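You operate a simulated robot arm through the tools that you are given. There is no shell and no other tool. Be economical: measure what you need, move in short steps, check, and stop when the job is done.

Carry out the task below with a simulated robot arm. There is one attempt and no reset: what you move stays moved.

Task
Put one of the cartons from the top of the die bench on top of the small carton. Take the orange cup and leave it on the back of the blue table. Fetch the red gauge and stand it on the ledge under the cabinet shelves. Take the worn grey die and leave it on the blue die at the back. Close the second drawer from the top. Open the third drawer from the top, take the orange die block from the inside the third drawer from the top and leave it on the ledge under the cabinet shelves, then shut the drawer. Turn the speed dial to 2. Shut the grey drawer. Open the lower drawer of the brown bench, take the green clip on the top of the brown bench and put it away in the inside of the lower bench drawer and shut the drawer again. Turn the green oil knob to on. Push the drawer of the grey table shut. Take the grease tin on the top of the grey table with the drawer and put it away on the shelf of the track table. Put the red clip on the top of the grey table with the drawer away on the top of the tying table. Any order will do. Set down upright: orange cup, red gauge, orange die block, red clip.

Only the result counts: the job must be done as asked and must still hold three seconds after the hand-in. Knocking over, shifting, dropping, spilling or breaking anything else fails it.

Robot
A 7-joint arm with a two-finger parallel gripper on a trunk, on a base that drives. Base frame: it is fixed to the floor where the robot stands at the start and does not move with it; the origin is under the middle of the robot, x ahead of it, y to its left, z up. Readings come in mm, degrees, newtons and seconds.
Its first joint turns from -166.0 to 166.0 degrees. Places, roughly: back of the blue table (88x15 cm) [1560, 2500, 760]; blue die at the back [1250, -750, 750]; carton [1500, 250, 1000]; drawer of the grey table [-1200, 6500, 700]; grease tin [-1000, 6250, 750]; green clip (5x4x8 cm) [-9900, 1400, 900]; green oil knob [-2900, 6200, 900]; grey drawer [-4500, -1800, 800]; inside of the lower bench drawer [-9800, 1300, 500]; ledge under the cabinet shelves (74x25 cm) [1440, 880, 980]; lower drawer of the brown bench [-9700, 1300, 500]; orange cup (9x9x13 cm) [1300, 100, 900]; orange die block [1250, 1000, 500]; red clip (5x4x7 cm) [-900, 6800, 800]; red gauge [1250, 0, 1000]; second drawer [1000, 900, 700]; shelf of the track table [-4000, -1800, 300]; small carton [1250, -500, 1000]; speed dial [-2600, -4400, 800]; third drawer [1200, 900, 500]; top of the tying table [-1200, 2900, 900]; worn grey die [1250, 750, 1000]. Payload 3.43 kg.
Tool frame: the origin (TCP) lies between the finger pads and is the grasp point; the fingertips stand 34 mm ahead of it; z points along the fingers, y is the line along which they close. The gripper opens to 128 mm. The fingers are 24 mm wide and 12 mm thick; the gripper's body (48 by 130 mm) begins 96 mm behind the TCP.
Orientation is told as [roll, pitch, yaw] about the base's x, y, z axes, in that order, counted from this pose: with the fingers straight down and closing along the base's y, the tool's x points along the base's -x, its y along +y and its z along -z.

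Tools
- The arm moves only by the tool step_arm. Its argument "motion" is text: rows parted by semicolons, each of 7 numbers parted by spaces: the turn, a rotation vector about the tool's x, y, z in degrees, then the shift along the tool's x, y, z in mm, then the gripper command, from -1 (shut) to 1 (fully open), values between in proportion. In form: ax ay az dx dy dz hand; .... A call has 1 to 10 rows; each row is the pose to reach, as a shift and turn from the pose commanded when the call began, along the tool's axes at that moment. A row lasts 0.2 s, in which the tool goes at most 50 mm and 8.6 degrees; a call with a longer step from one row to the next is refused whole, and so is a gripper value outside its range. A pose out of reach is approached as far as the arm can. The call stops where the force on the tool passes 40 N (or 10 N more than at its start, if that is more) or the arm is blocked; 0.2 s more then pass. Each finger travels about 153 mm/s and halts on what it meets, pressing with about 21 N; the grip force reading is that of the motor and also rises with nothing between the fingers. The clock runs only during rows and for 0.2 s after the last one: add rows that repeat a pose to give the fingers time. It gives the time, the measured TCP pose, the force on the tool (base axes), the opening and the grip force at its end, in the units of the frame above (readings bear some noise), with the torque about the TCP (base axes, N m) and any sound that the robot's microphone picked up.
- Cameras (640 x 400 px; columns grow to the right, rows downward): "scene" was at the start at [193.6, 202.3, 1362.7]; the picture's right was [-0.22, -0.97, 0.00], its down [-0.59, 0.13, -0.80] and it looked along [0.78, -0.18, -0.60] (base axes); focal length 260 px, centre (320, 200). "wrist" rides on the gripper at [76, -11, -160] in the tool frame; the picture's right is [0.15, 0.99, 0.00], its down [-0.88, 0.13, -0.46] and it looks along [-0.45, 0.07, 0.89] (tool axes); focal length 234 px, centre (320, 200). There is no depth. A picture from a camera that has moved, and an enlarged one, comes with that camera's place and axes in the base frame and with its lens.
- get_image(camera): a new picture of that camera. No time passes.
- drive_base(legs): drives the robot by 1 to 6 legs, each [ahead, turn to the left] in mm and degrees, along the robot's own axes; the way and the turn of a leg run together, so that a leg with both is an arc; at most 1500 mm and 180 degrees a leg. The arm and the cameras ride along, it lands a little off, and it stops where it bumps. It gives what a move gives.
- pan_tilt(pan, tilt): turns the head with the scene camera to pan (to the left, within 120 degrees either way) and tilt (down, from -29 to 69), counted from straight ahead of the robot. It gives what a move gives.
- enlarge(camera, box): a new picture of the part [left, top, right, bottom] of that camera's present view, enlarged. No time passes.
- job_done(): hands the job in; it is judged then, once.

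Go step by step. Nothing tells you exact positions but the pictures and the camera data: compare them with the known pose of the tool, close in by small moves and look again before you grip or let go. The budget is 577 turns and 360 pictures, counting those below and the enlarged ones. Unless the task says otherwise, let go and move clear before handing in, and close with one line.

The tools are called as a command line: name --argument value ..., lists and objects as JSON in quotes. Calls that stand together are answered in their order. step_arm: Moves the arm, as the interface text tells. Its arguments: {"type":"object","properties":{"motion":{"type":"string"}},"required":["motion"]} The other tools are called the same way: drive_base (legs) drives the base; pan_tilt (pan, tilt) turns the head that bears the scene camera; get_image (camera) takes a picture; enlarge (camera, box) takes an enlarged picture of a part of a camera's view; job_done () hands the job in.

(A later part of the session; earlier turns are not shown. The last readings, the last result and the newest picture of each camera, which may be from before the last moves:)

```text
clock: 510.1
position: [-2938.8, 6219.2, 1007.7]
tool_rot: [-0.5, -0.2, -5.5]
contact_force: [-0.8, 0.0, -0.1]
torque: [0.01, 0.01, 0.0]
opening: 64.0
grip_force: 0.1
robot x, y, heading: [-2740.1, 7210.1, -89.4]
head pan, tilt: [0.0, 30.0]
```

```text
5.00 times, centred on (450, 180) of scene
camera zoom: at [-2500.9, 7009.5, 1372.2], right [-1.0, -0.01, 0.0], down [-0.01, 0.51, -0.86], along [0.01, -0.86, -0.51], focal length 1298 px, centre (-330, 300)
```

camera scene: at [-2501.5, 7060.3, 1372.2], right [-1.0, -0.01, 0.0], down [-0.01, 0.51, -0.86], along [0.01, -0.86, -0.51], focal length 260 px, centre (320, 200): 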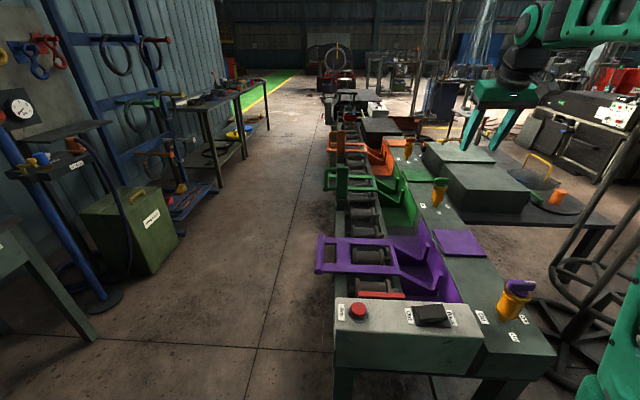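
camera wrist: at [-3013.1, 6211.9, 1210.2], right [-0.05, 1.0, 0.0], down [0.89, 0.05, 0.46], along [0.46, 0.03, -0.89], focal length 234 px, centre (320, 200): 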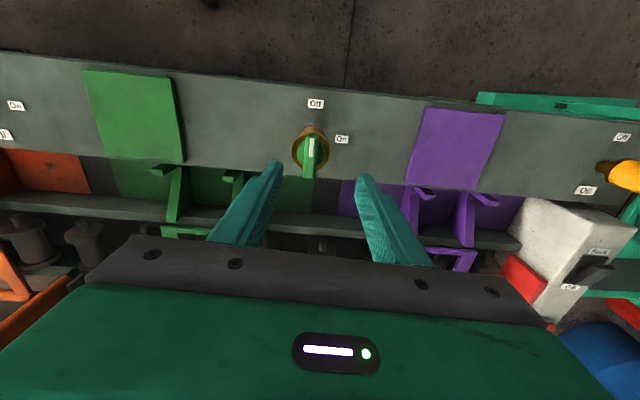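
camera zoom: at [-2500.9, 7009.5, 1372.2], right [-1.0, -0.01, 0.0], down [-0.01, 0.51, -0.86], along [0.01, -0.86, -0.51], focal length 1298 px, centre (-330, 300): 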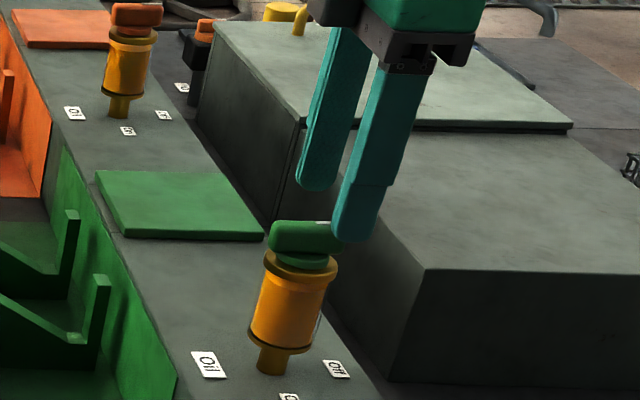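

step_arm --motion "0 0 0 -3 -13 0 0; 0 0 0 -3 -13 15 0; 0 0 0 -3 -13 30 0; 0 0 0 -3 -13 41 0; 0 0 0 -3 -13 41 0"

enlarge --camera "wrist" --box '[250, 100, 390, 220]'

enlarge --camera "scene" --box '[400, 140, 500, 220]'

```text
clock: 511.3
position: [-2936.7, 6204.8, 966.8]
tool_rot: [-0.5, -0.3, -5.4]
contact_force: [0.5, 0.3, 0.2]
torque: [-0.02, 0.01, -0.03]
opening: 63.9
grip_force: 0.0
robot x, y, heading: [-2741.5, 7209.9, -89.3]
head pan, tilt: [0.0, 30.0]
```

```text
3.33 times, centred on (320, 160) of wrist
camera zoom: at [-3013.6, 6201.3, 1127.4], right [-0.05, 1.0, -0.01], down [0.89, 0.05, 0.46], along [0.46, 0.01, -0.89], focal length 781 px, centre (320, 333)
```

zoom: 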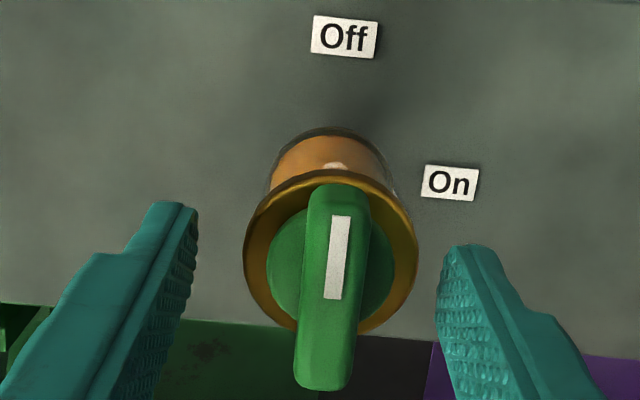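

```text
5.00 times, centred on (450, 180) of scene
camera zoom: at [-2500.9, 7009.4, 1372.1], right [-1.0, -0.01, 0.0], down [-0.01, 0.51, -0.86], along [0.01, -0.86, -0.51], focal length 1298 px, centre (-330, 300)
```

zoom: 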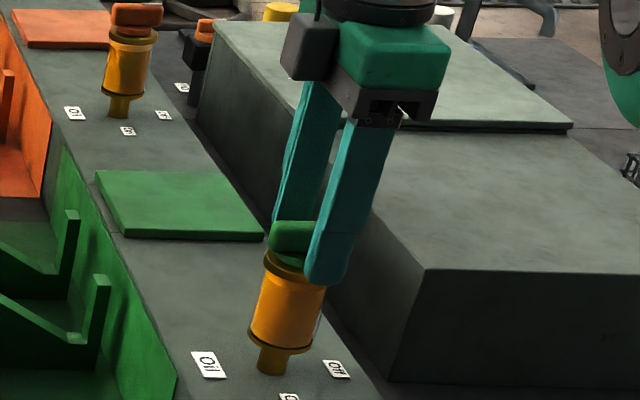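

step_arm --motion "0 0 0 0 1 -8 0; 0 0 0 0 1 -8 -0.4; 0 0 0 0 1 -8 -1; 0 0 0 0 1 -8 -1; 0 0 0 0 1 -8 -1"

enlarge --camera "wrist" --box '[250, 100, 390, 220]'

```text
clock: 512.5
position: [-2935.3, 6207.2, 976.3]
tool_rot: [-0.4, -0.2, -5.4]
contact_force: [12.2, 35.4, -1.9]
torque: [1.5, -0.37, 0.1]
opening: 14.6
grip_force: 44.8
robot x, y, heading: [-2741.1, 7208.0, -89.3]
head pan, tilt: [0.0, 30.0]
```

```text
3.33 times, centred on (320, 160) of wrist
camera zoom: at [-3012.8, 6203.5, 1135.4], right [-0.05, 1.0, -0.01], down [0.89, 0.05, 0.46], along [0.46, 0.02, -0.89], focal length 781 px, centre (320, 333)
```

zoom: 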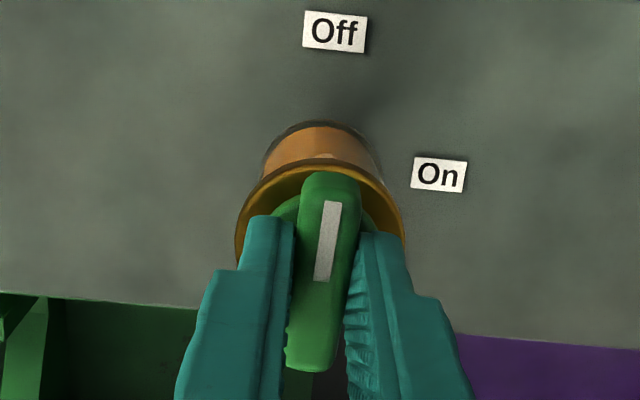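

step_arm --motion "0 0 0 -1 3 0 -1; 0 0 0 -1 3 0 -1"

```text
clock: 513.1
position: [-2934.6, 6207.2, 976.1]
tool_rot: [-0.6, -0.1, -5.5]
contact_force: [0.5, 1.8, -3.7]
torque: [0.87, 0.16, 0.05]
opening: 15.1
grip_force: 45.2
robot x, y, heading: [-2734.2, 7206.6, -89.6]
head pan, tilt: [0.0, 30.0]
```

step_arm --motion "0 0 8 0 0 0 -1; 0 0 16 0 0 0 -1; 0 0 24 0 0 0 -1; 0 0 32 0 0 0 -1; 0 0 40 0 0 0 -1; 0 0 48 0 0 0 -1; 0 0 56 0 0 0 -1; 0 0 64 0 0 0 -1; 0 0 72 0 0 0 -1; 0 0 80 0 0 0 -1"

get_image --camera "wrist"

```text
clock: 515.3
position: [-2933.8, 6208.2, 974.8]
tool_rot: [0.1, -0.7, -85.5]
contact_force: [-2.3, -1.5, 2.5]
torque: [-0.9, 0.1, -0.01]
opening: 14.8
grip_force: 45.0
robot x, y, heading: [-2737.2, 7206.8, -89.3]
head pan, tilt: [0.0, 30.0]
```

```text
132 pictures are left
camera wrist: at [-2952.1, 6284.1, 1134.8], right [0.97, 0.22, 0.0], down [0.2, -0.86, 0.46], along [0.1, -0.45, -0.89], focal length 234 px, centre (320, 200)
```

wrist: 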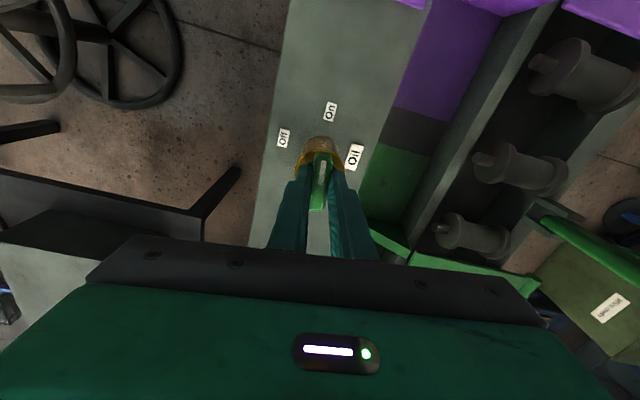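

step_arm --motion "0 0 3.5 0 0 0 -1; 0 0 6 0 0 0 -1; 0 0 6 0 0 0 -1"

step_arm --motion "0 0 0 0 0 0 -0.6; 0 0 0 0 0 0 0; 0 0 0 0 0 0 0; 0 0 0 0 0 -30 0; 0 0 0 0 0 -70 0; 0 0 0 0 0 -110 0"

enlarge --camera "wrist" --box '[250, 80, 390, 200]'

enlarge --camera "scene" --box '[400, 150, 480, 220]'

```text
clock: 516.1
position: [-2934.2, 6209.1, 974.5]
tool_rot: [0.0, -0.4, -91.4]
contact_force: [-0.5, 2.9, 3.2]
torque: [-0.7, 0.2, -0.03]
opening: 14.9
grip_force: 44.8
robot x, y, heading: [-2737.3, 7206.1, -89.5]
head pan, tilt: [0.0, 30.0]
```

```text
clock: 517.5
position: [-2933.6, 6209.7, 1085.4]
tool_rot: [0.1, -0.5, -91.5]
contact_force: [-0.2, -0.3, 0.1]
torque: [0.03, -0.02, 0.0]
opening: 63.8
grip_force: 0.0
robot x, y, heading: [-2739.4, 7208.3, -89.5]
head pan, tilt: [0.0, 30.0]
```

```text
3.33 times, centred on (320, 140) of wrist
camera zoom: at [-2943.7, 6285.4, 1245.3], right [0.99, 0.12, 0.0], down [0.11, -0.88, 0.46], along [0.06, -0.46, -0.89], focal length 781 px, centre (320, 400)
```

zoom: 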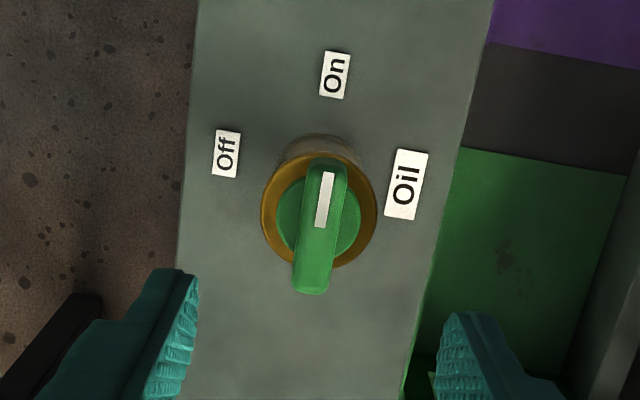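

```text
5.71 times, centred on (440, 185) of scene
camera zoom: at [-2500.9, 7009.3, 1372.1], right [-1.0, -0.01, 0.0], down [-0.01, 0.51, -0.86], along [0.01, -0.86, -0.51], focal length 1484 px, centre (-366, 286)
```

zoom: 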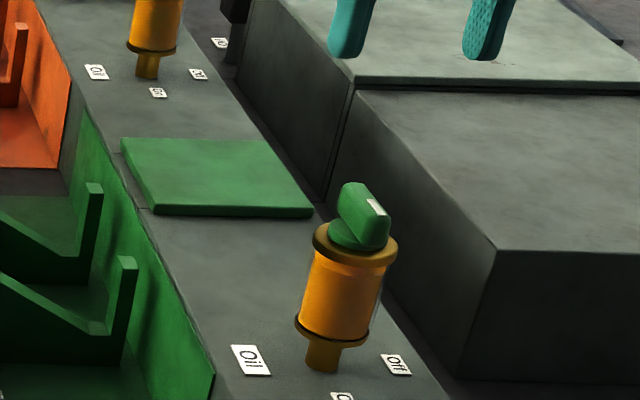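

step_arm --motion "0 0 0 0 0 -45 0; 0 0 0 43 0 -65 -1; 0 0 0 88 0 -80 -1; 0 0 0 134 0 -90 -1; 0 0 0 180 0 -100 -1; 0 0 0 226 0 -105 -1; 0 0 0 272 0 -110 -1; 0 0 0 318 0 -115 -1; 0 0 0 364 0 -118 -1; 0 0 0 410 0 -120 -1"

drive_base --legs '[[-150, 0], [0, 84], [870, 0], [0, -25]]'

pan_tilt --pan -10 --tilt 38

get_image --camera "scene"

```text
clock: 519.7
position: [-2924.1, 6621.0, 1200.7]
tool_rot: [0.0, -0.4, -91.4]
contact_force: [0.0, -0.9, 0.1]
torque: [0.07, -0.06, 0.0]
opening: 0.1
grip_force: 21.4
robot x, y, heading: [-2739.3, 7205.9, -89.5]
head pan, tilt: [0.0, 30.0]
```

```text
clock: 530.7
position: [-1483.6, 6799.5, 1200.8]
tool_rot: [0.1, -0.6, -33.4]
contact_force: [-0.1, -0.4, 0.4]
torque: [0.0, -0.02, 0.02]
opening: 0.0
grip_force: 21.4
robot x, y, heading: [-1880.6, 7270.9, -31.3]
head pan, tilt: [0.0, 30.0]
```

```text
clock: 531.5
position: [-1496.9, 6809.3, 1208.0]
tool_rot: [0.1, -1.3, -33.3]
contact_force: [-0.3, -0.5, 0.9]
torque: [0.01, 0.0, -0.01]
opening: 0.0
grip_force: 21.0
robot x, y, heading: [-1881.0, 7270.9, -31.5]
head pan, tilt: [-10.0, 38.0]
```

```text
129 pictures are left
camera scene: at [-1599.5, 7359.4, 1359.9], right [-0.66, -0.75, 0.0], down [-0.47, 0.41, -0.78], along [0.59, -0.51, -0.63], focal length 260 px, centre (320, 200)
```

scene: 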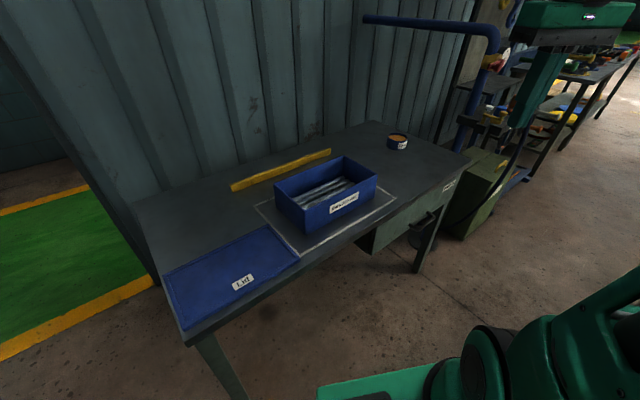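

drive_base --legs '[[0, -19], [100, 0]]'

step_arm --motion "0 0 0 -45 0 0 -1; 0 0 0 -90 0 10 -0.5; 0 0 0 -135 0 20 0; 0 0 0 -180 0 30 0.5; 0 0 0 -225 0 45 0.5; 0 0 0 -265 0 65 0.5; 0 0 0 -300 0 90 0.5"

get_image --camera "wrist"

get_image --camera "scene"

```text
clock: 533.8
position: [-1602.2, 6631.2, 1208.5]
tool_rot: [0.1, -1.3, -52.3]
contact_force: [0.1, -0.3, 0.6]
torque: [-0.02, 0.04, 0.04]
opening: 0.0
grip_force: 20.5
robot x, y, heading: [-1814.6, 7194.8, -50.2]
head pan, tilt: [-10.0, 38.0]
```

```text
clock: 535.4
position: [-1425.9, 6402.5, 1137.5]
tool_rot: [0.2, -2.1, -52.3]
contact_force: [-0.8, 1.6, 1.5]
torque: [-0.06, 0.0, -0.06]
opening: 96.2
grip_force: 0.0
robot x, y, heading: [-1814.8, 7196.0, -50.3]
head pan, tilt: [-10.0, 38.0]
```

```text
128 pictures are left
camera wrist: at [-1485.1, 6458.7, 1294.6], right [0.69, 0.72, 0.0], down [0.63, -0.6, 0.49], along [0.35, -0.34, -0.87], focal length 234 px, centre (320, 200)
```

wrist: 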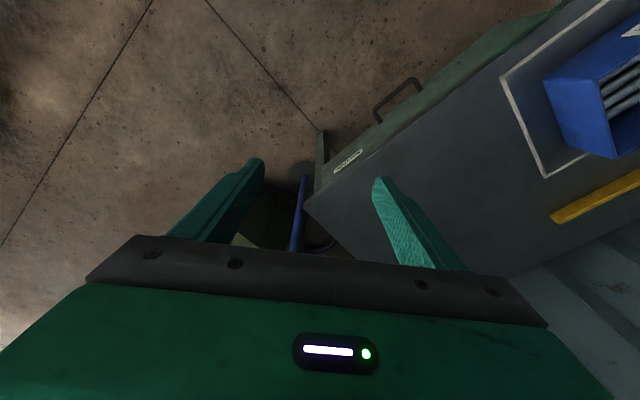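

```text
127 pictures are left
camera scene: at [-1521.3, 7186.2, 1359.9], right [-0.87, -0.5, 0.0], down [-0.31, 0.54, -0.78], along [0.39, -0.68, -0.63], focal length 260 px, centre (320, 200)
```

scene: 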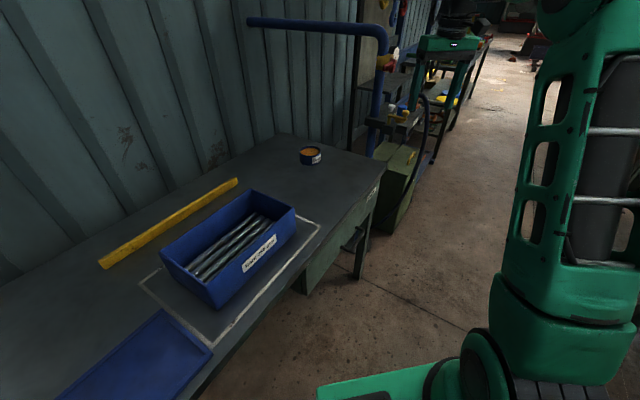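

step_arm --motion "0 0 0 -27 35 0 0.5; 0 0 0 -54 70 5 0.5; 0 0 0 -82 104 15 0.5; 0 0 0 -109 139 25 0.5; 0 0 0 -136 174 40 0.5; 0 0 0 -163 208 55 0.5; 0 0 0 -191 243 70 0.5; 0 0 0 -218 278 85 0.5; 0 0 0 -240 303 100 0.5; 0 0 0 -240 303 110 0.5"

get_image --camera "wrist"

enlarge --camera "scene" --box '[250, 80, 370, 200]'

```text
clock: 537.6
position: [-1075.2, 6426.5, 1024.0]
tool_rot: [0.2, -2.0, -52.3]
contact_force: [0.5, 0.7, 1.5]
torque: [-0.15, 0.07, 0.0]
opening: 96.1
grip_force: 0.0
out of reach, approached as far as the arm can: row 7, 8, 9, 10
robot x, y, heading: [-1816.0, 7194.5, -50.0]
head pan, tilt: [-10.0, 38.0]
```

```text
126 pictures are left
camera wrist: at [-1136.4, 6483.2, 1182.3], right [0.69, 0.72, 0.0], down [0.63, -0.6, 0.49], along [0.35, -0.34, -0.87], focal length 234 px, centre (320, 200)
```

wrist: 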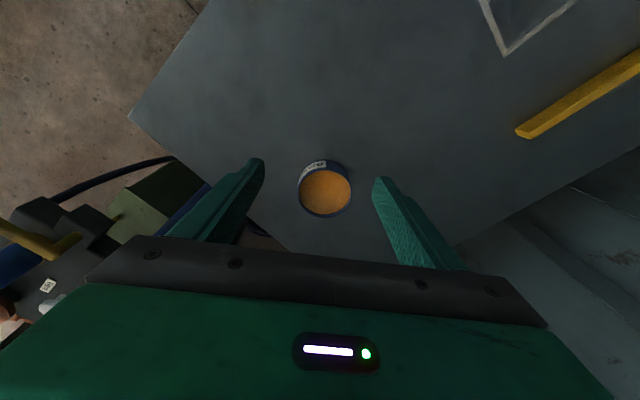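

```text
3.33 times, centred on (310, 140) of scene
camera zoom: at [-1521.0, 7186.2, 1359.9], right [-0.87, -0.5, 0.0], down [-0.31, 0.54, -0.78], along [0.39, -0.68, -0.63], focal length 866 px, centre (353, 400)
```

zoom: 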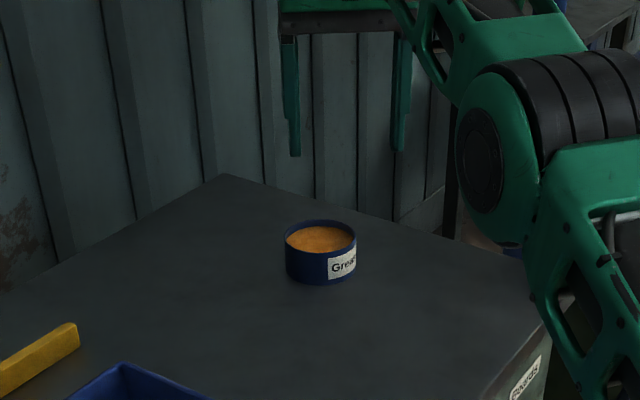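

step_arm --motion "0 0 -3.6 40 0 0 0.6; 0 0 -7.3 80 0 0 0.7; 0 0 -7.3 80 0 0 0.7"

step_arm --motion "0 -8 0 0 0 0 0.7; 0 -16 0 0 0 0 0.7; 0 -24 0 -20 0 20 0.7; 0 -32 0 -40 0 40 0.7; 0 -40 0 -60 0 70 0.7; 0 -48 0 -80 0 95 0.7; 0 -48 0 -80 0 95 0.7"

get_image --camera "wrist"

enlarge --camera "scene" --box '[230, 60, 390, 200]'

```text
clock: 538.4
position: [-1134.2, 6493.3, 1016.4]
tool_rot: [-0.1, -2.0, -44.9]
contact_force: [0.4, -0.3, -0.6]
torque: [0.0, 0.01, -0.04]
opening: 108.6
grip_force: 0.1
robot x, y, heading: [-1813.7, 7195.8, -50.3]
head pan, tilt: [-10.0, 38.0]
```

```text
clock: 540.0
position: [-1075.6, 6434.7, 923.3]
tool_rot: [-0.1, -50.0, -44.9]
contact_force: [-0.9, 0.1, -0.8]
torque: [0.0, 0.01, -0.02]
opening: 108.8
grip_force: 0.1
robot x, y, heading: [-1814.1, 7192.6, -49.8]
head pan, tilt: [-10.0, 38.0]
```

```text
124 pictures are left
camera wrist: at [-1203.8, 6547.1, 968.9], right [0.63, 0.77, -0.11], down [0.25, -0.06, 0.97], along [0.73, -0.64, -0.23], focal length 234 px, centre (320, 200)
```

wrist: 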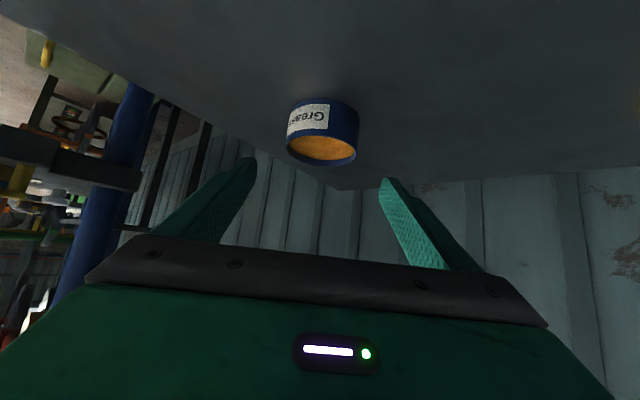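

```text
2.86 times, centred on (310, 130) of scene
camera zoom: at [-1520.9, 7185.6, 1359.9], right [-0.87, -0.5, 0.0], down [-0.31, 0.54, -0.78], along [0.39, -0.68, -0.63], focal length 742 px, centre (349, 400)
```

zoom: 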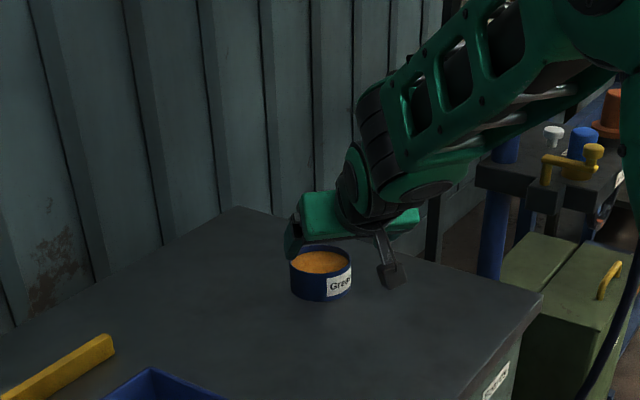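

step_arm --motion "0 0 0 15 1 13 0.7; 0 0 0 15 1 50 0.7; 0 0 0 15 1 85 0.7; 0 0 0 15 1 105 0.7; 0 0 0 15 1 105 0.7"

get_image --camera "wrist"

enlarge --camera "scene" --box '[250, 80, 370, 200]'

```text
clock: 541.2
position: [-1022.1, 6384.9, 843.9]
tool_rot: [-0.1, -50.0, -44.9]
contact_force: [0.3, 0.4, 0.8]
torque: [0.04, -0.02, 0.01]
opening: 108.4
grip_force: 0.2
robot x, y, heading: [-1813.9, 7195.7, -50.3]
head pan, tilt: [-10.0, 38.0]
```

```text
122 pictures are left
camera wrist: at [-1151.8, 6497.4, 889.7], right [0.63, 0.77, -0.11], down [0.25, -0.06, 0.97], along [0.73, -0.64, -0.23], focal length 234 px, centre (320, 200)
```

wrist: 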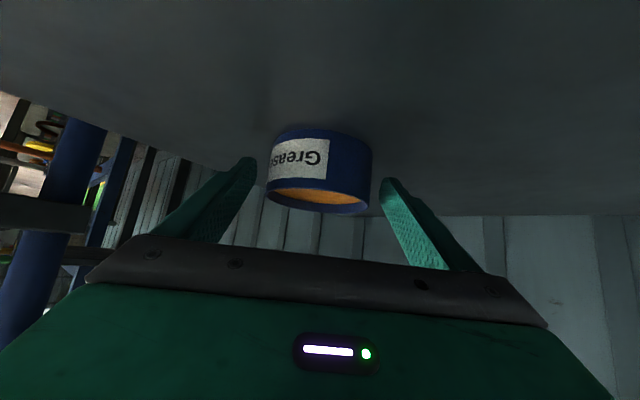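

```text
3.33 times, centred on (310, 140) of scene
camera zoom: at [-1520.8, 7185.5, 1359.9], right [-0.87, -0.5, 0.0], down [-0.31, 0.54, -0.78], along [0.39, -0.68, -0.63], focal length 866 px, centre (353, 400)
```

zoom: 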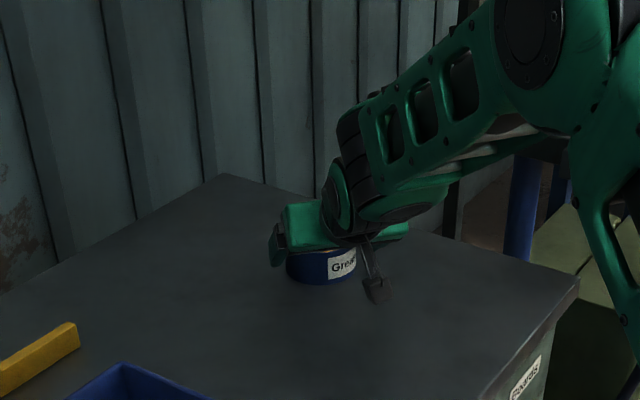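

step_arm --motion "0 0 0 -2 1 8 0.7; 0 0 0 -2 1 8 0.4; 0 0 0 -2 1 8 0; 0 0 0 -2 1 8 -0.5; 0 0 0 -2 1 8 -1; 0 0 0 -2 1 8 -1"

get_image --camera "wrist"

```text
clock: 542.6
position: [-1017.2, 6380.5, 840.3]
tool_rot: [-0.1, -50.0, -44.8]
contact_force: [1.2, -1.8, 2.5]
torque: [0.18, -0.13, -0.05]
opening: 87.5
grip_force: 21.0
robot x, y, heading: [-1812.1, 7194.1, -50.1]
head pan, tilt: [-10.0, 38.0]
```

```text
120 pictures are left
camera wrist: at [-1146.2, 6492.6, 886.7], right [0.63, 0.77, -0.11], down [0.25, -0.06, 0.97], along [0.73, -0.64, -0.23], focal length 234 px, centre (320, 200)
```

wrist: 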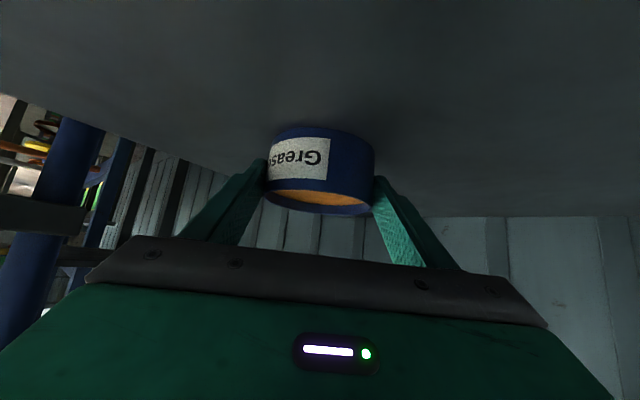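

step_arm --motion "0 0 0 -12 0 -10 -1; 0 0 0 -31 0 -26 -1; 0 0 0 -61 0 -51 -1; 0 0 0 -95 0 -80 -1; 0 0 0 -130 0 -109 -1"

get_image --camera "wrist"

```text
clock: 543.8
position: [-1017.7, 6381.1, 1011.6]
tool_rot: [-0.1, -49.8, -44.9]
contact_force: [0.1, -0.7, -4.5]
torque: [0.07, 0.04, 0.02]
opening: 87.7
grip_force: 20.7
robot x, y, heading: [-1814.9, 7194.2, -50.3]
head pan, tilt: [-10.0, 38.0]
```

```text
119 pictures are left
camera wrist: at [-1146.3, 6492.6, 1056.8], right [0.63, 0.77, -0.11], down [0.25, -0.06, 0.97], along [0.73, -0.64, -0.23], focal length 234 px, centre (320, 200)
```

wrist: 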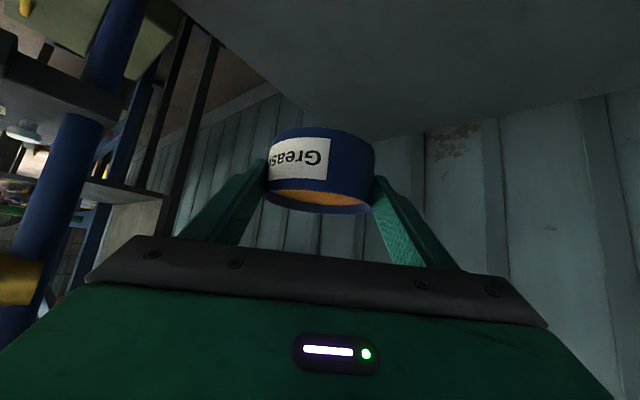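

step_arm --motion "0 0 0 0 -7 -45 -1; 0 0 0 5 -14 -90 -1; 0 0 0 20 -21 -133 -1; 0 0 0 36 -28 -177 -1; 0 0 0 52 -35 -220 -1; 0 0 0 67 -42 -263 -1; 0 0 0 82 -50 -306 -1; 0 0 0 98 -58 -349 -1"

drive_base --legs '[[-150, 0], [0, -42], [1400, 0]]'

```text
clock: 545.6
position: [-1292.0, 6574.2, 1158.1]
tool_rot: [-0.1, -49.9, -44.8]
contact_force: [1.2, -0.2, -6.0]
torque: [0.04, 0.05, 0.0]
opening: 87.7
grip_force: 21.0
robot x, y, heading: [-1814.4, 7190.3, -49.9]
head pan, tilt: [-10.0, 38.0]
```

```text
clock: 555.9
position: [-2014.3, 5092.0, 1159.7]
tool_rot: [-0.1, -50.0, -87.7]
contact_force: [-0.4, -0.3, -5.5]
torque: [0.12, -0.01, 0.01]
opening: 87.8
grip_force: 20.4
robot x, y, heading: [-1972.4, 5898.2, -92.9]
head pan, tilt: [-10.0, 38.0]
```

drive_base --legs '[[1450, 2.5], [1450, 0], [1300, 0]]'

pan_tilt --pan -30 --tilt 15

get_image --camera "scene"

```text
clock: 576.2
position: [-1996.6, 932.6, 1168.2]
tool_rot: [-0.2, -50.8, -84.7]
contact_force: [-0.2, -0.8, -4.9]
torque: [0.1, 0.01, 0.0]
opening: 87.5
grip_force: 20.6
robot x, y, heading: [-2000.4, 1726.7, -89.6]
head pan, tilt: [-10.0, 38.0]
```

```text
clock: 577.1
position: [-1995.5, 946.6, 1178.7]
tool_rot: [-0.3, -51.4, -84.7]
contact_force: [0.2, -0.4, -4.7]
torque: [0.08, -0.01, -0.05]
opening: 87.7
grip_force: 21.2
robot x, y, heading: [-1998.4, 1727.4, -89.9]
head pan, tilt: [-30.0, 15.0]
```

```text
118 pictures are left
camera scene: at [-1810.4, 1537.9, 1396.4], right [-0.87, 0.5, 0.01], down [0.13, 0.24, -0.96], along [-0.48, -0.83, -0.27], focal length 260 px, centre (320, 200)
```

scene: 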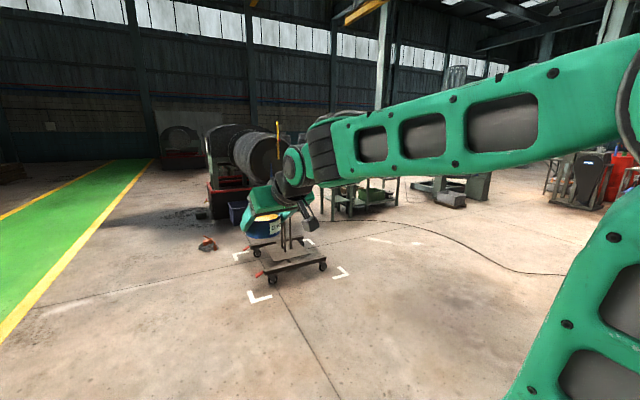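

drive_base --legs '[[0, -43], [1400, 0], [900, 0]]'

pan_tilt --pan 20 --tilt 15

get_image --camera "scene"

```text
clock: 590.9
position: [-4134.1, -510.1, 1177.8]
tool_rot: [-0.3, -51.5, -128.7]
contact_force: [-0.3, 0.0, -4.3]
torque: [0.08, -0.04, -0.01]
opening: 87.8
grip_force: 21.2
robot x, y, heading: [-3592.5, 52.0, -134.0]
head pan, tilt: [-30.0, 15.0]
```

```text
clock: 592.0
position: [-4126.4, -499.2, 1188.6]
tool_rot: [-0.6, -52.1, -128.8]
contact_force: [0.5, 0.7, -4.5]
torque: [0.05, -0.08, 0.04]
opening: 87.5
grip_force: 21.1
robot x, y, heading: [-3595.1, 49.7, -134.1]
head pan, tilt: [20.0, 15.0]
```

```text
117 pictures are left
camera scene: at [-3538.2, -277.1, 1396.4], right [-0.91, 0.41, 0.0], down [0.12, 0.25, -0.96], along [-0.39, -0.88, -0.27], focal length 260 px, centre (320, 200)
```

scene: 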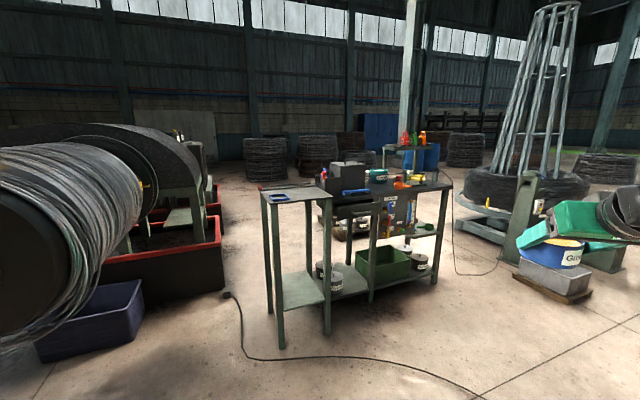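

enlarge --camera "scene" --box '[230, 120, 490, 350]'

```text
1.74 times, centred on (360, 235) of scene
camera zoom: at [-3538.2, -277.1, 1396.4], right [-0.91, 0.41, 0.0], down [0.12, 0.25, -0.96], along [-0.39, -0.88, -0.27], focal length 452 px, centre (250, 139)
```

zoom: 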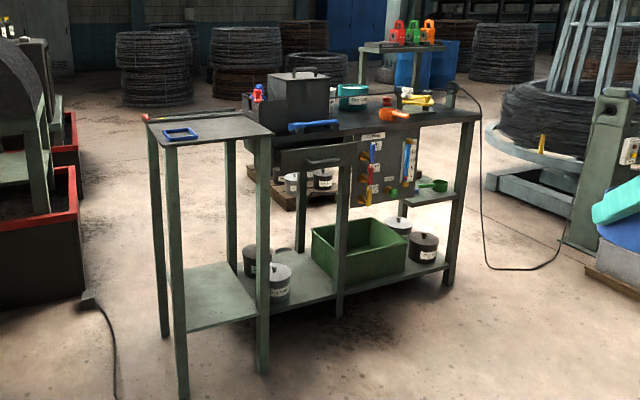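

drive_base --legs '[[590, 0], [0, 44], [250, 0]]'

pan_tilt --pan -10 --tilt 38

get_image --camera "scene"

```text
clock: 599.1
position: [-4010.7, -1389.4, 1187.2]
tool_rot: [-0.5, -52.1, -85.1]
contact_force: [1.3, 0.0, -5.0]
torque: [0.08, 0.0, -0.02]
opening: 87.4
grip_force: 20.7
robot x, y, heading: [-4005.4, -623.6, -90.6]
head pan, tilt: [20.0, 15.0]
```

```text
clock: 600.1
position: [-4011.7, -1375.9, 1196.6]
tool_rot: [-0.6, -52.8, -85.0]
contact_force: [-0.1, -0.3, -4.7]
torque: [0.1, 0.02, 0.01]
opening: 87.6
grip_force: 20.6
robot x, y, heading: [-4008.2, -623.8, -90.5]
head pan, tilt: [-10.0, 38.0]
```

```text
115 pictures are left
camera scene: at [-3787.7, -821.1, 1359.9], right [-0.98, 0.18, 0.0], down [0.11, 0.62, -0.78], along [-0.14, -0.77, -0.63], focal length 260 px, centre (320, 200)
```

scene: 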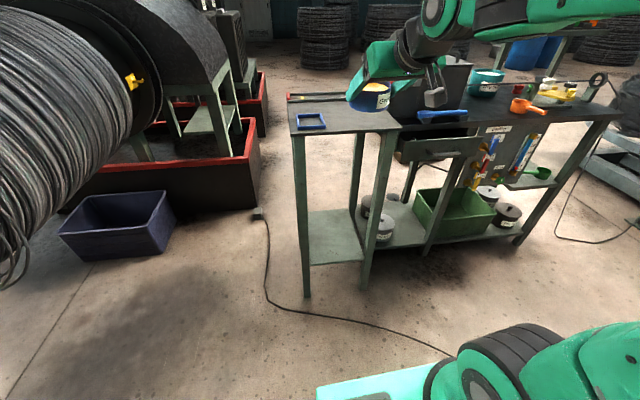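

step_arm --motion "0 0.3 0 34 -2 34 -1; 0 0.6 0 67 -5 68 -1; 0 0.9 0 101 -7 102 -1; 0 1.2 0 134 -9 136 -1; 0 1.5 0 168 -12 170 -1; 0 1.8 0 201 -14 204 -1; 0 2 0 235 -16 238 -1; 0 2.3 0 268 -19 272 -1; 0 2.5 0 302 -21 306 -1; 0 2.8 0 335 -24 340 -1"

get_image --camera "scene"

```text
clock: 602.3
position: [-4030.6, -1446.1, 724.5]
tool_rot: [-0.6, -50.1, -85.0]
contact_force: [0.3, -0.1, -3.0]
torque: [0.15, 0.05, -0.02]
opening: 87.8
grip_force: 21.6
robot x, y, heading: [-4008.5, -625.3, -90.5]
head pan, tilt: [-10.0, 38.0]
```

```text
114 pictures are left
camera scene: at [-3787.8, -820.6, 1359.9], right [-0.98, 0.18, 0.0], down [0.11, 0.62, -0.78], along [-0.14, -0.77, -0.63], focal length 260 px, centre (320, 200)
```

scene: 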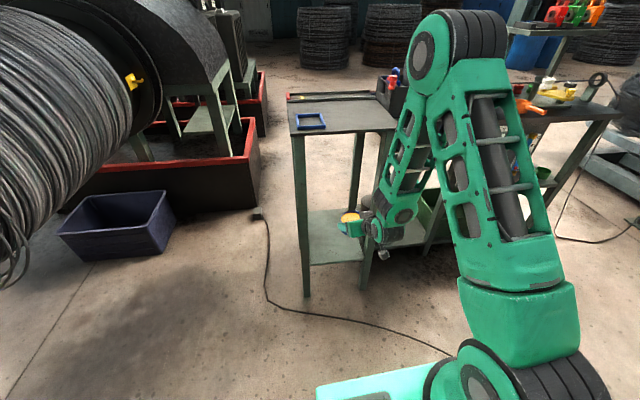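

step_arm --motion "0 0 0 16 -3 42 -1; 0 0 0 32 -5 84 -1; 0 0 0 48 -8 126 -1; 0 0 0 64 -10 168 -1; 0 0 0 80 -13 209 -1; 0 0 0 96 -15 251 -1; 0 0 0 112 -18 293 -1"

get_image --camera "scene"

get_image --camera "wrist"

```text
clock: 603.9
position: [-4040.1, -1599.6, 452.5]
tool_rot: [-0.5, -50.0, -85.0]
contact_force: [-0.8, 0.0, -3.8]
torque: [0.18, 0.0, -0.03]
opening: 87.7
grip_force: 20.9
robot x, y, heading: [-4005.8, -621.0, -90.4]
head pan, tilt: [-10.0, 38.0]
```

```text
113 pictures are left
camera scene: at [-3787.8, -821.0, 1359.9], right [-0.98, 0.18, 0.0], down [0.11, 0.62, -0.78], along [-0.14, -0.77, -0.63], focal length 260 px, centre (320, 200)
```

scene: 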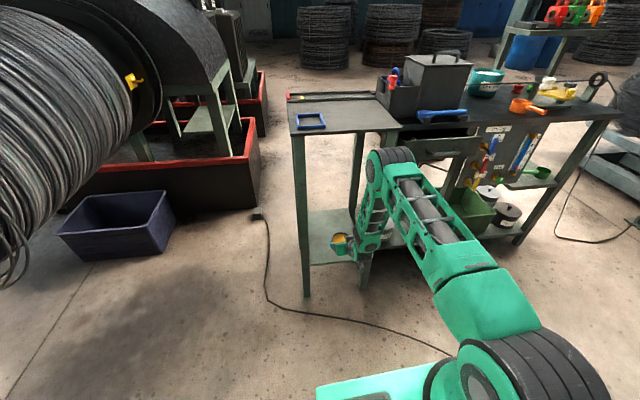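

```text
112 pictures are left
camera wrist: at [-4065.6, -1431.7, 496.7], right [0.98, 0.17, -0.12], down [0.15, -0.2, 0.97], along [0.14, -0.96, -0.23], focal length 234 px, centre (320, 200)
```

wrist: 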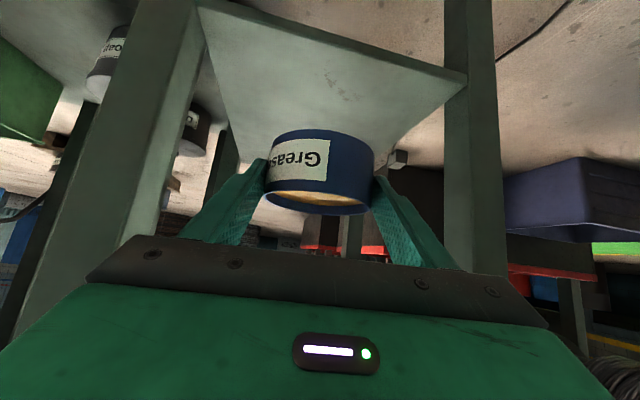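

step_arm --motion "0 0 0 -9 1 39 -1; 0 0 0 -19 1 78 -1; 0 0 0 -28 2 118 -1; 0 0 0 -37 2 157 -1; 0 0 0 -37 2 157 -1"

get_image --camera "wrist"

enlarge --camera "scene" --box '[280, 100, 460, 290]'

```text
clock: 605.1
position: [-4026.9, -1745.0, 378.3]
tool_rot: [-0.4, -50.1, -85.0]
contact_force: [0.6, 0.0, -3.8]
torque: [0.1, -0.01, 0.01]
opening: 88.0
grip_force: 21.3
robot x, y, heading: [-4002.9, -627.3, -90.3]
head pan, tilt: [-10.0, 38.0]
```

```text
111 pictures are left
camera wrist: at [-4051.4, -1576.3, 423.4], right [0.98, 0.17, -0.12], down [0.15, -0.21, 0.97], along [0.14, -0.96, -0.23], focal length 234 px, centre (320, 200)
```

wrist: 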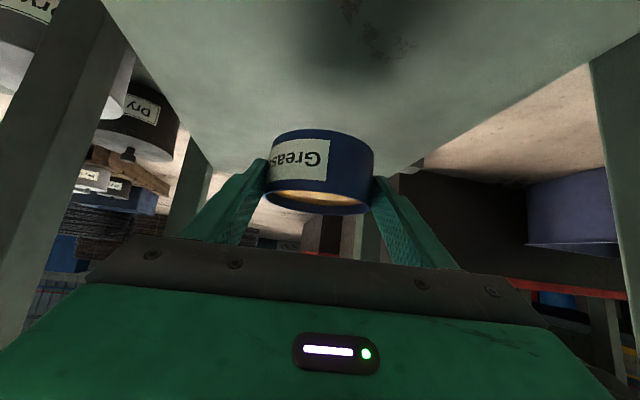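

```text
2.11 times, centred on (370, 195) of scene
camera zoom: at [-3787.8, -821.4, 1359.8], right [-0.98, 0.18, 0.0], down [0.11, 0.62, -0.78], along [-0.14, -0.77, -0.63], focal length 547 px, centre (215, 210)
```

zoom: 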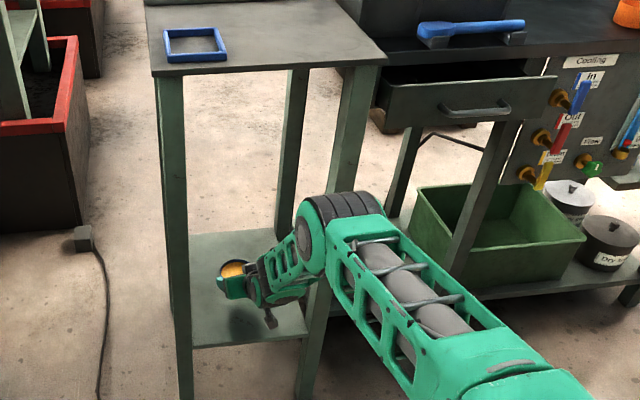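

step_arm --motion "0 0 0 7 0 6 -1; 0 0 0 14 0 12 -1; 0 0 0 19 0 16 -1; 0 0 0 22 0 18 -1; 0 0 0 22 0 18 -1"

step_arm --motion "0 0 0 2 0 1.5 -1; 0 0 0 4 0 3 -1; 0 0 0 5.5 0 4.5 -1; 0 0 0 5.5 0 4.5 -1"

get_image --camera "wrist"

```text
clock: 606.3
position: [-4027.5, -1742.6, 348.1]
tool_rot: [-0.6, -49.9, -85.0]
contact_force: [-0.3, 0.5, -3.9]
torque: [0.09, 0.01, 0.0]
opening: 87.5
grip_force: 21.2
robot x, y, heading: [-4008.2, -627.1, -90.3]
head pan, tilt: [-10.0, 38.0]
```

```text
clock: 607.3
position: [-4025.3, -1743.8, 341.1]
tool_rot: [-0.6, -49.9, -85.1]
contact_force: [0.1, 0.3, -5.4]
torque: [0.12, -0.01, -0.01]
opening: 87.3
grip_force: 22.0
robot x, y, heading: [-4005.6, -622.7, -90.4]
head pan, tilt: [-10.0, 38.0]
```

```text
109 pictures are left
camera wrist: at [-4052.0, -1575.2, 387.2], right [0.98, 0.17, -0.12], down [0.15, -0.21, 0.97], along [0.14, -0.96, -0.23], focal length 234 px, centre (320, 200)
```

wrist: 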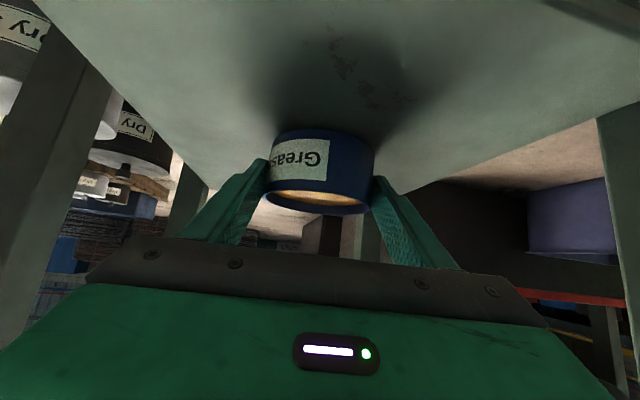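

Nearly there; lowering 8 mm more in small steps.

step_arm --motion "0 0 0 1.5 0 1.3 -1; 0 0 0 3 0 2.6 -1; 0 0 0 4.5 0 3.8 -1; 0 0 0 6 0 5 -1; 0 0 0 6 0 5 -1"

```text
clock: 608.5
position: [-4026.1, -1745.6, 335.6]
tool_rot: [-0.4, -50.2, -84.9]
contact_force: [-0.6, 1.4, 11.7]
torque: [0.18, -0.55, 0.07]
opening: 87.5
grip_force: 20.8
robot x, y, heading: [-4002.5, -622.1, -90.6]
head pan, tilt: [-10.0, 38.0]
```

Contact. Release, then back out the way in.

step_arm --motion "0 0 0 -0.5 0 -0.5 -1; 0 0 0 -0.5 0 -0.5 0.45; 0 0 0 -0.5 0 -0.5 0.7; 0 0 0 -0.5 0 -0.5 0.75; 0 0 0 -3 0 -30 0.75; 0 0 0 -3 0 -75 0.75; 0 0 0 -3 0 -120 0.75; 0 0 0 -3 0 -165 0.75; 0 0 0 -3 0 -210 0.75"

get_image --camera "wrist"

get_image --camera "scene"

```text
clock: 610.5
position: [-4039.8, -1584.2, 472.6]
tool_rot: [-0.4, -50.0, -85.0]
contact_force: [-0.6, 0.7, -0.6]
torque: [-0.03, 0.0, -0.01]
opening: 111.8
grip_force: 0.0
robot x, y, heading: [-4006.5, -628.0, -90.4]
head pan, tilt: [-10.0, 38.0]
```

```text
108 pictures are left
camera wrist: at [-4065.0, -1415.0, 517.8], right [0.98, 0.17, -0.12], down [0.15, -0.21, 0.97], along [0.14, -0.96, -0.23], focal length 234 px, centre (320, 200)
```

wrist: 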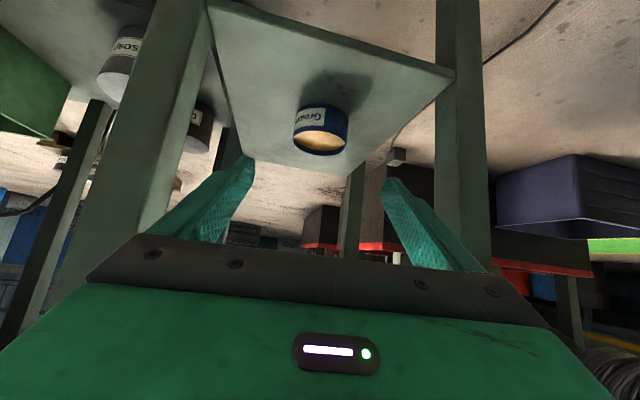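

```text
107 pictures are left
camera scene: at [-3787.8, -821.4, 1359.8], right [-0.98, 0.18, 0.0], down [0.11, 0.62, -0.78], along [-0.14, -0.77, -0.63], focal length 260 px, centre (320, 200)
```

scene: 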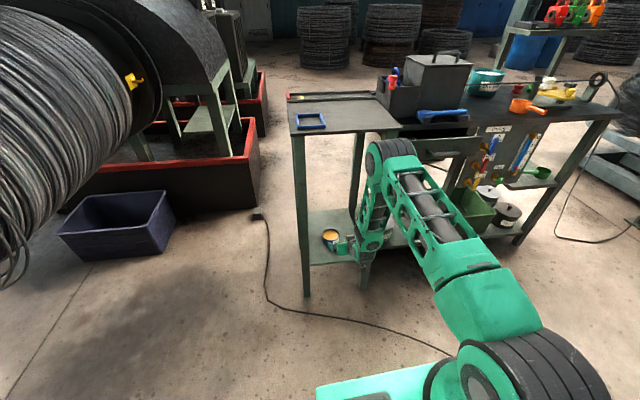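

step_arm --motion "0 0 0 29 0 -34 0.5; 0 0 0 58 0 -68 0; 0 0 0 22 0 -98 -1; 0 0 0 -14 0 -128 -1; 0 0 0 -50 0 -158 -1; 0 0 0 -86 0 -188 -1; 0 0 0 -122 0 -218 -1; 0 0 0 -158 0 -248 -1; 0 0 0 -194 0 -278 -1; 0 0 0 -230 0 -308 -1"

drive_base --legs '[[0, -23], [100, 0]]'

pan_tilt --pan -10 --tilt 30

get_image --camera "scene"

```text
clock: 612.7
position: [-4043.2, -1496.4, 846.0]
tool_rot: [-0.5, -49.9, -84.9]
contact_force: [-0.4, -0.3, -0.8]
torque: [0.0, 0.03, -0.01]
opening: 0.1
grip_force: 20.7
robot x, y, heading: [-4004.5, -622.7, -90.4]
head pan, tilt: [-10.0, 38.0]
```

```text
clock: 615.2
position: [-4420.9, -1502.9, 846.6]
tool_rot: [-0.6, -50.0, -108.0]
contact_force: [-0.7, -0.3, -0.1]
torque: [-0.01, -0.02, -0.01]
opening: 0.0
grip_force: 21.4
robot x, y, heading: [-4044.3, -715.4, -113.6]
head pan, tilt: [-10.0, 38.0]
```

```text
clock: 615.9
position: [-4416.6, -1493.1, 855.2]
tool_rot: [-0.8, -50.7, -107.8]
contact_force: [-0.5, -0.7, 0.3]
torque: [-0.03, -0.04, 0.01]
opening: 0.0
grip_force: 21.5
robot x, y, heading: [-4044.1, -715.9, -113.5]
head pan, tilt: [-10.0, 30.0]
```

```text
106 pictures are left
camera scene: at [-3922.4, -986.5, 1372.1], right [-0.83, 0.55, 0.0], down [0.28, 0.43, -0.86], along [-0.48, -0.71, -0.51], focal length 260 px, centre (320, 200)
```

scene: 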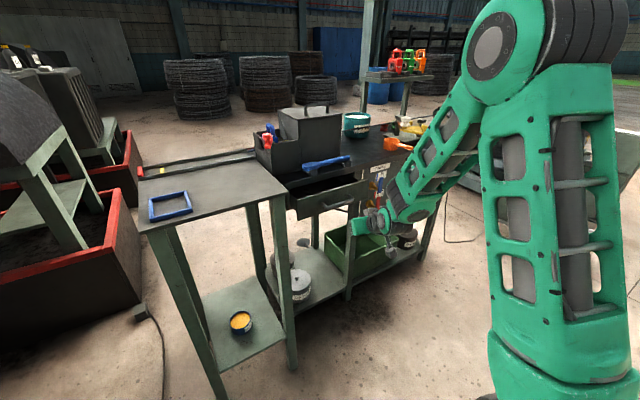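

enlarge --camera "scene" --box '[240, 110, 440, 260]'

get_image --camera "wrist"

```text
2.67 times, centred on (340, 185) of scene
camera zoom: at [-3922.4, -986.5, 1372.1], right [-0.83, 0.55, 0.0], down [0.28, 0.43, -0.86], along [-0.48, -0.71, -0.51], focal length 692 px, centre (267, 240)
```

zoom: 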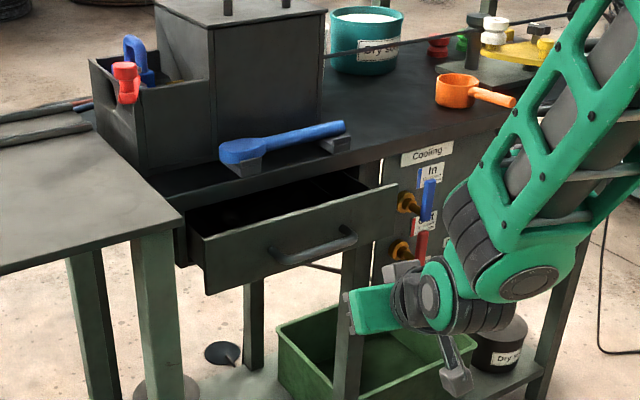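

```text
104 pictures are left
camera wrist: at [-4373.0, -1328.1, 900.0], right [0.97, -0.22, -0.12], down [0.07, -0.24, 0.97], along [-0.25, -0.94, -0.21], focal length 234 px, centre (320, 200)
```

wrist: 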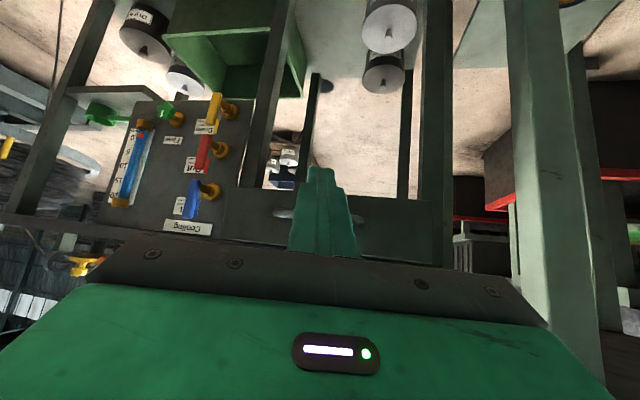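

step_arm --motion "0 0 0 -31 -5 31 -1; 0 0 0 -63 -11 63 -1; 0 0 0 -94 -16 94 -1; 0 0 0 -126 -22 125 -1; 0 0 0 -126 -22 125 -1"

enlarge --camera "scene" --box '[240, 110, 440, 260]'

get_image --camera "wrist"

```text
clock: 617.0
position: [-4492.8, -1654.9, 875.3]
tool_rot: [-0.7, -50.7, -107.8]
contact_force: [-0.5, 0.0, -0.8]
torque: [0.0, 0.03, 0.02]
opening: 0.2
grip_force: 21.2
robot x, y, heading: [-4047.6, -713.6, -113.5]
head pan, tilt: [-10.0, 30.0]
```

```text
2.67 times, centred on (340, 185) of scene
camera zoom: at [-3922.4, -986.5, 1372.2], right [-0.83, 0.55, 0.0], down [0.28, 0.43, -0.86], along [-0.48, -0.72, -0.51], focal length 692 px, centre (267, 240)
```

zoom: 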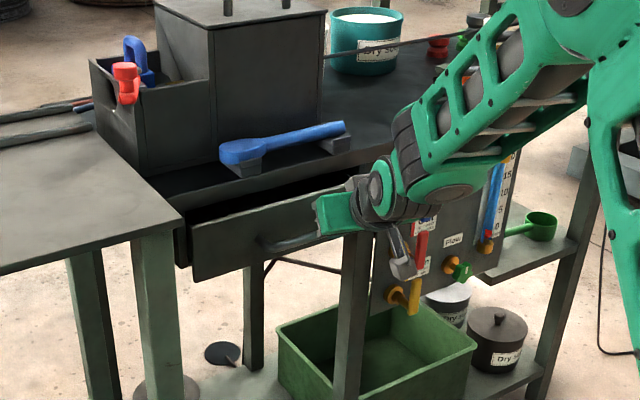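

```text
102 pictures are left
camera wrist: at [-4449.5, -1488.9, 919.1], right [0.97, -0.23, -0.12], down [0.07, -0.24, 0.97], along [-0.25, -0.94, -0.22], focal length 234 px, centre (320, 200)
```

wrist: 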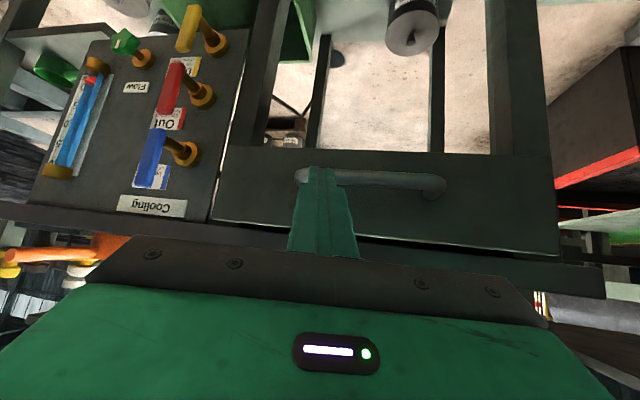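

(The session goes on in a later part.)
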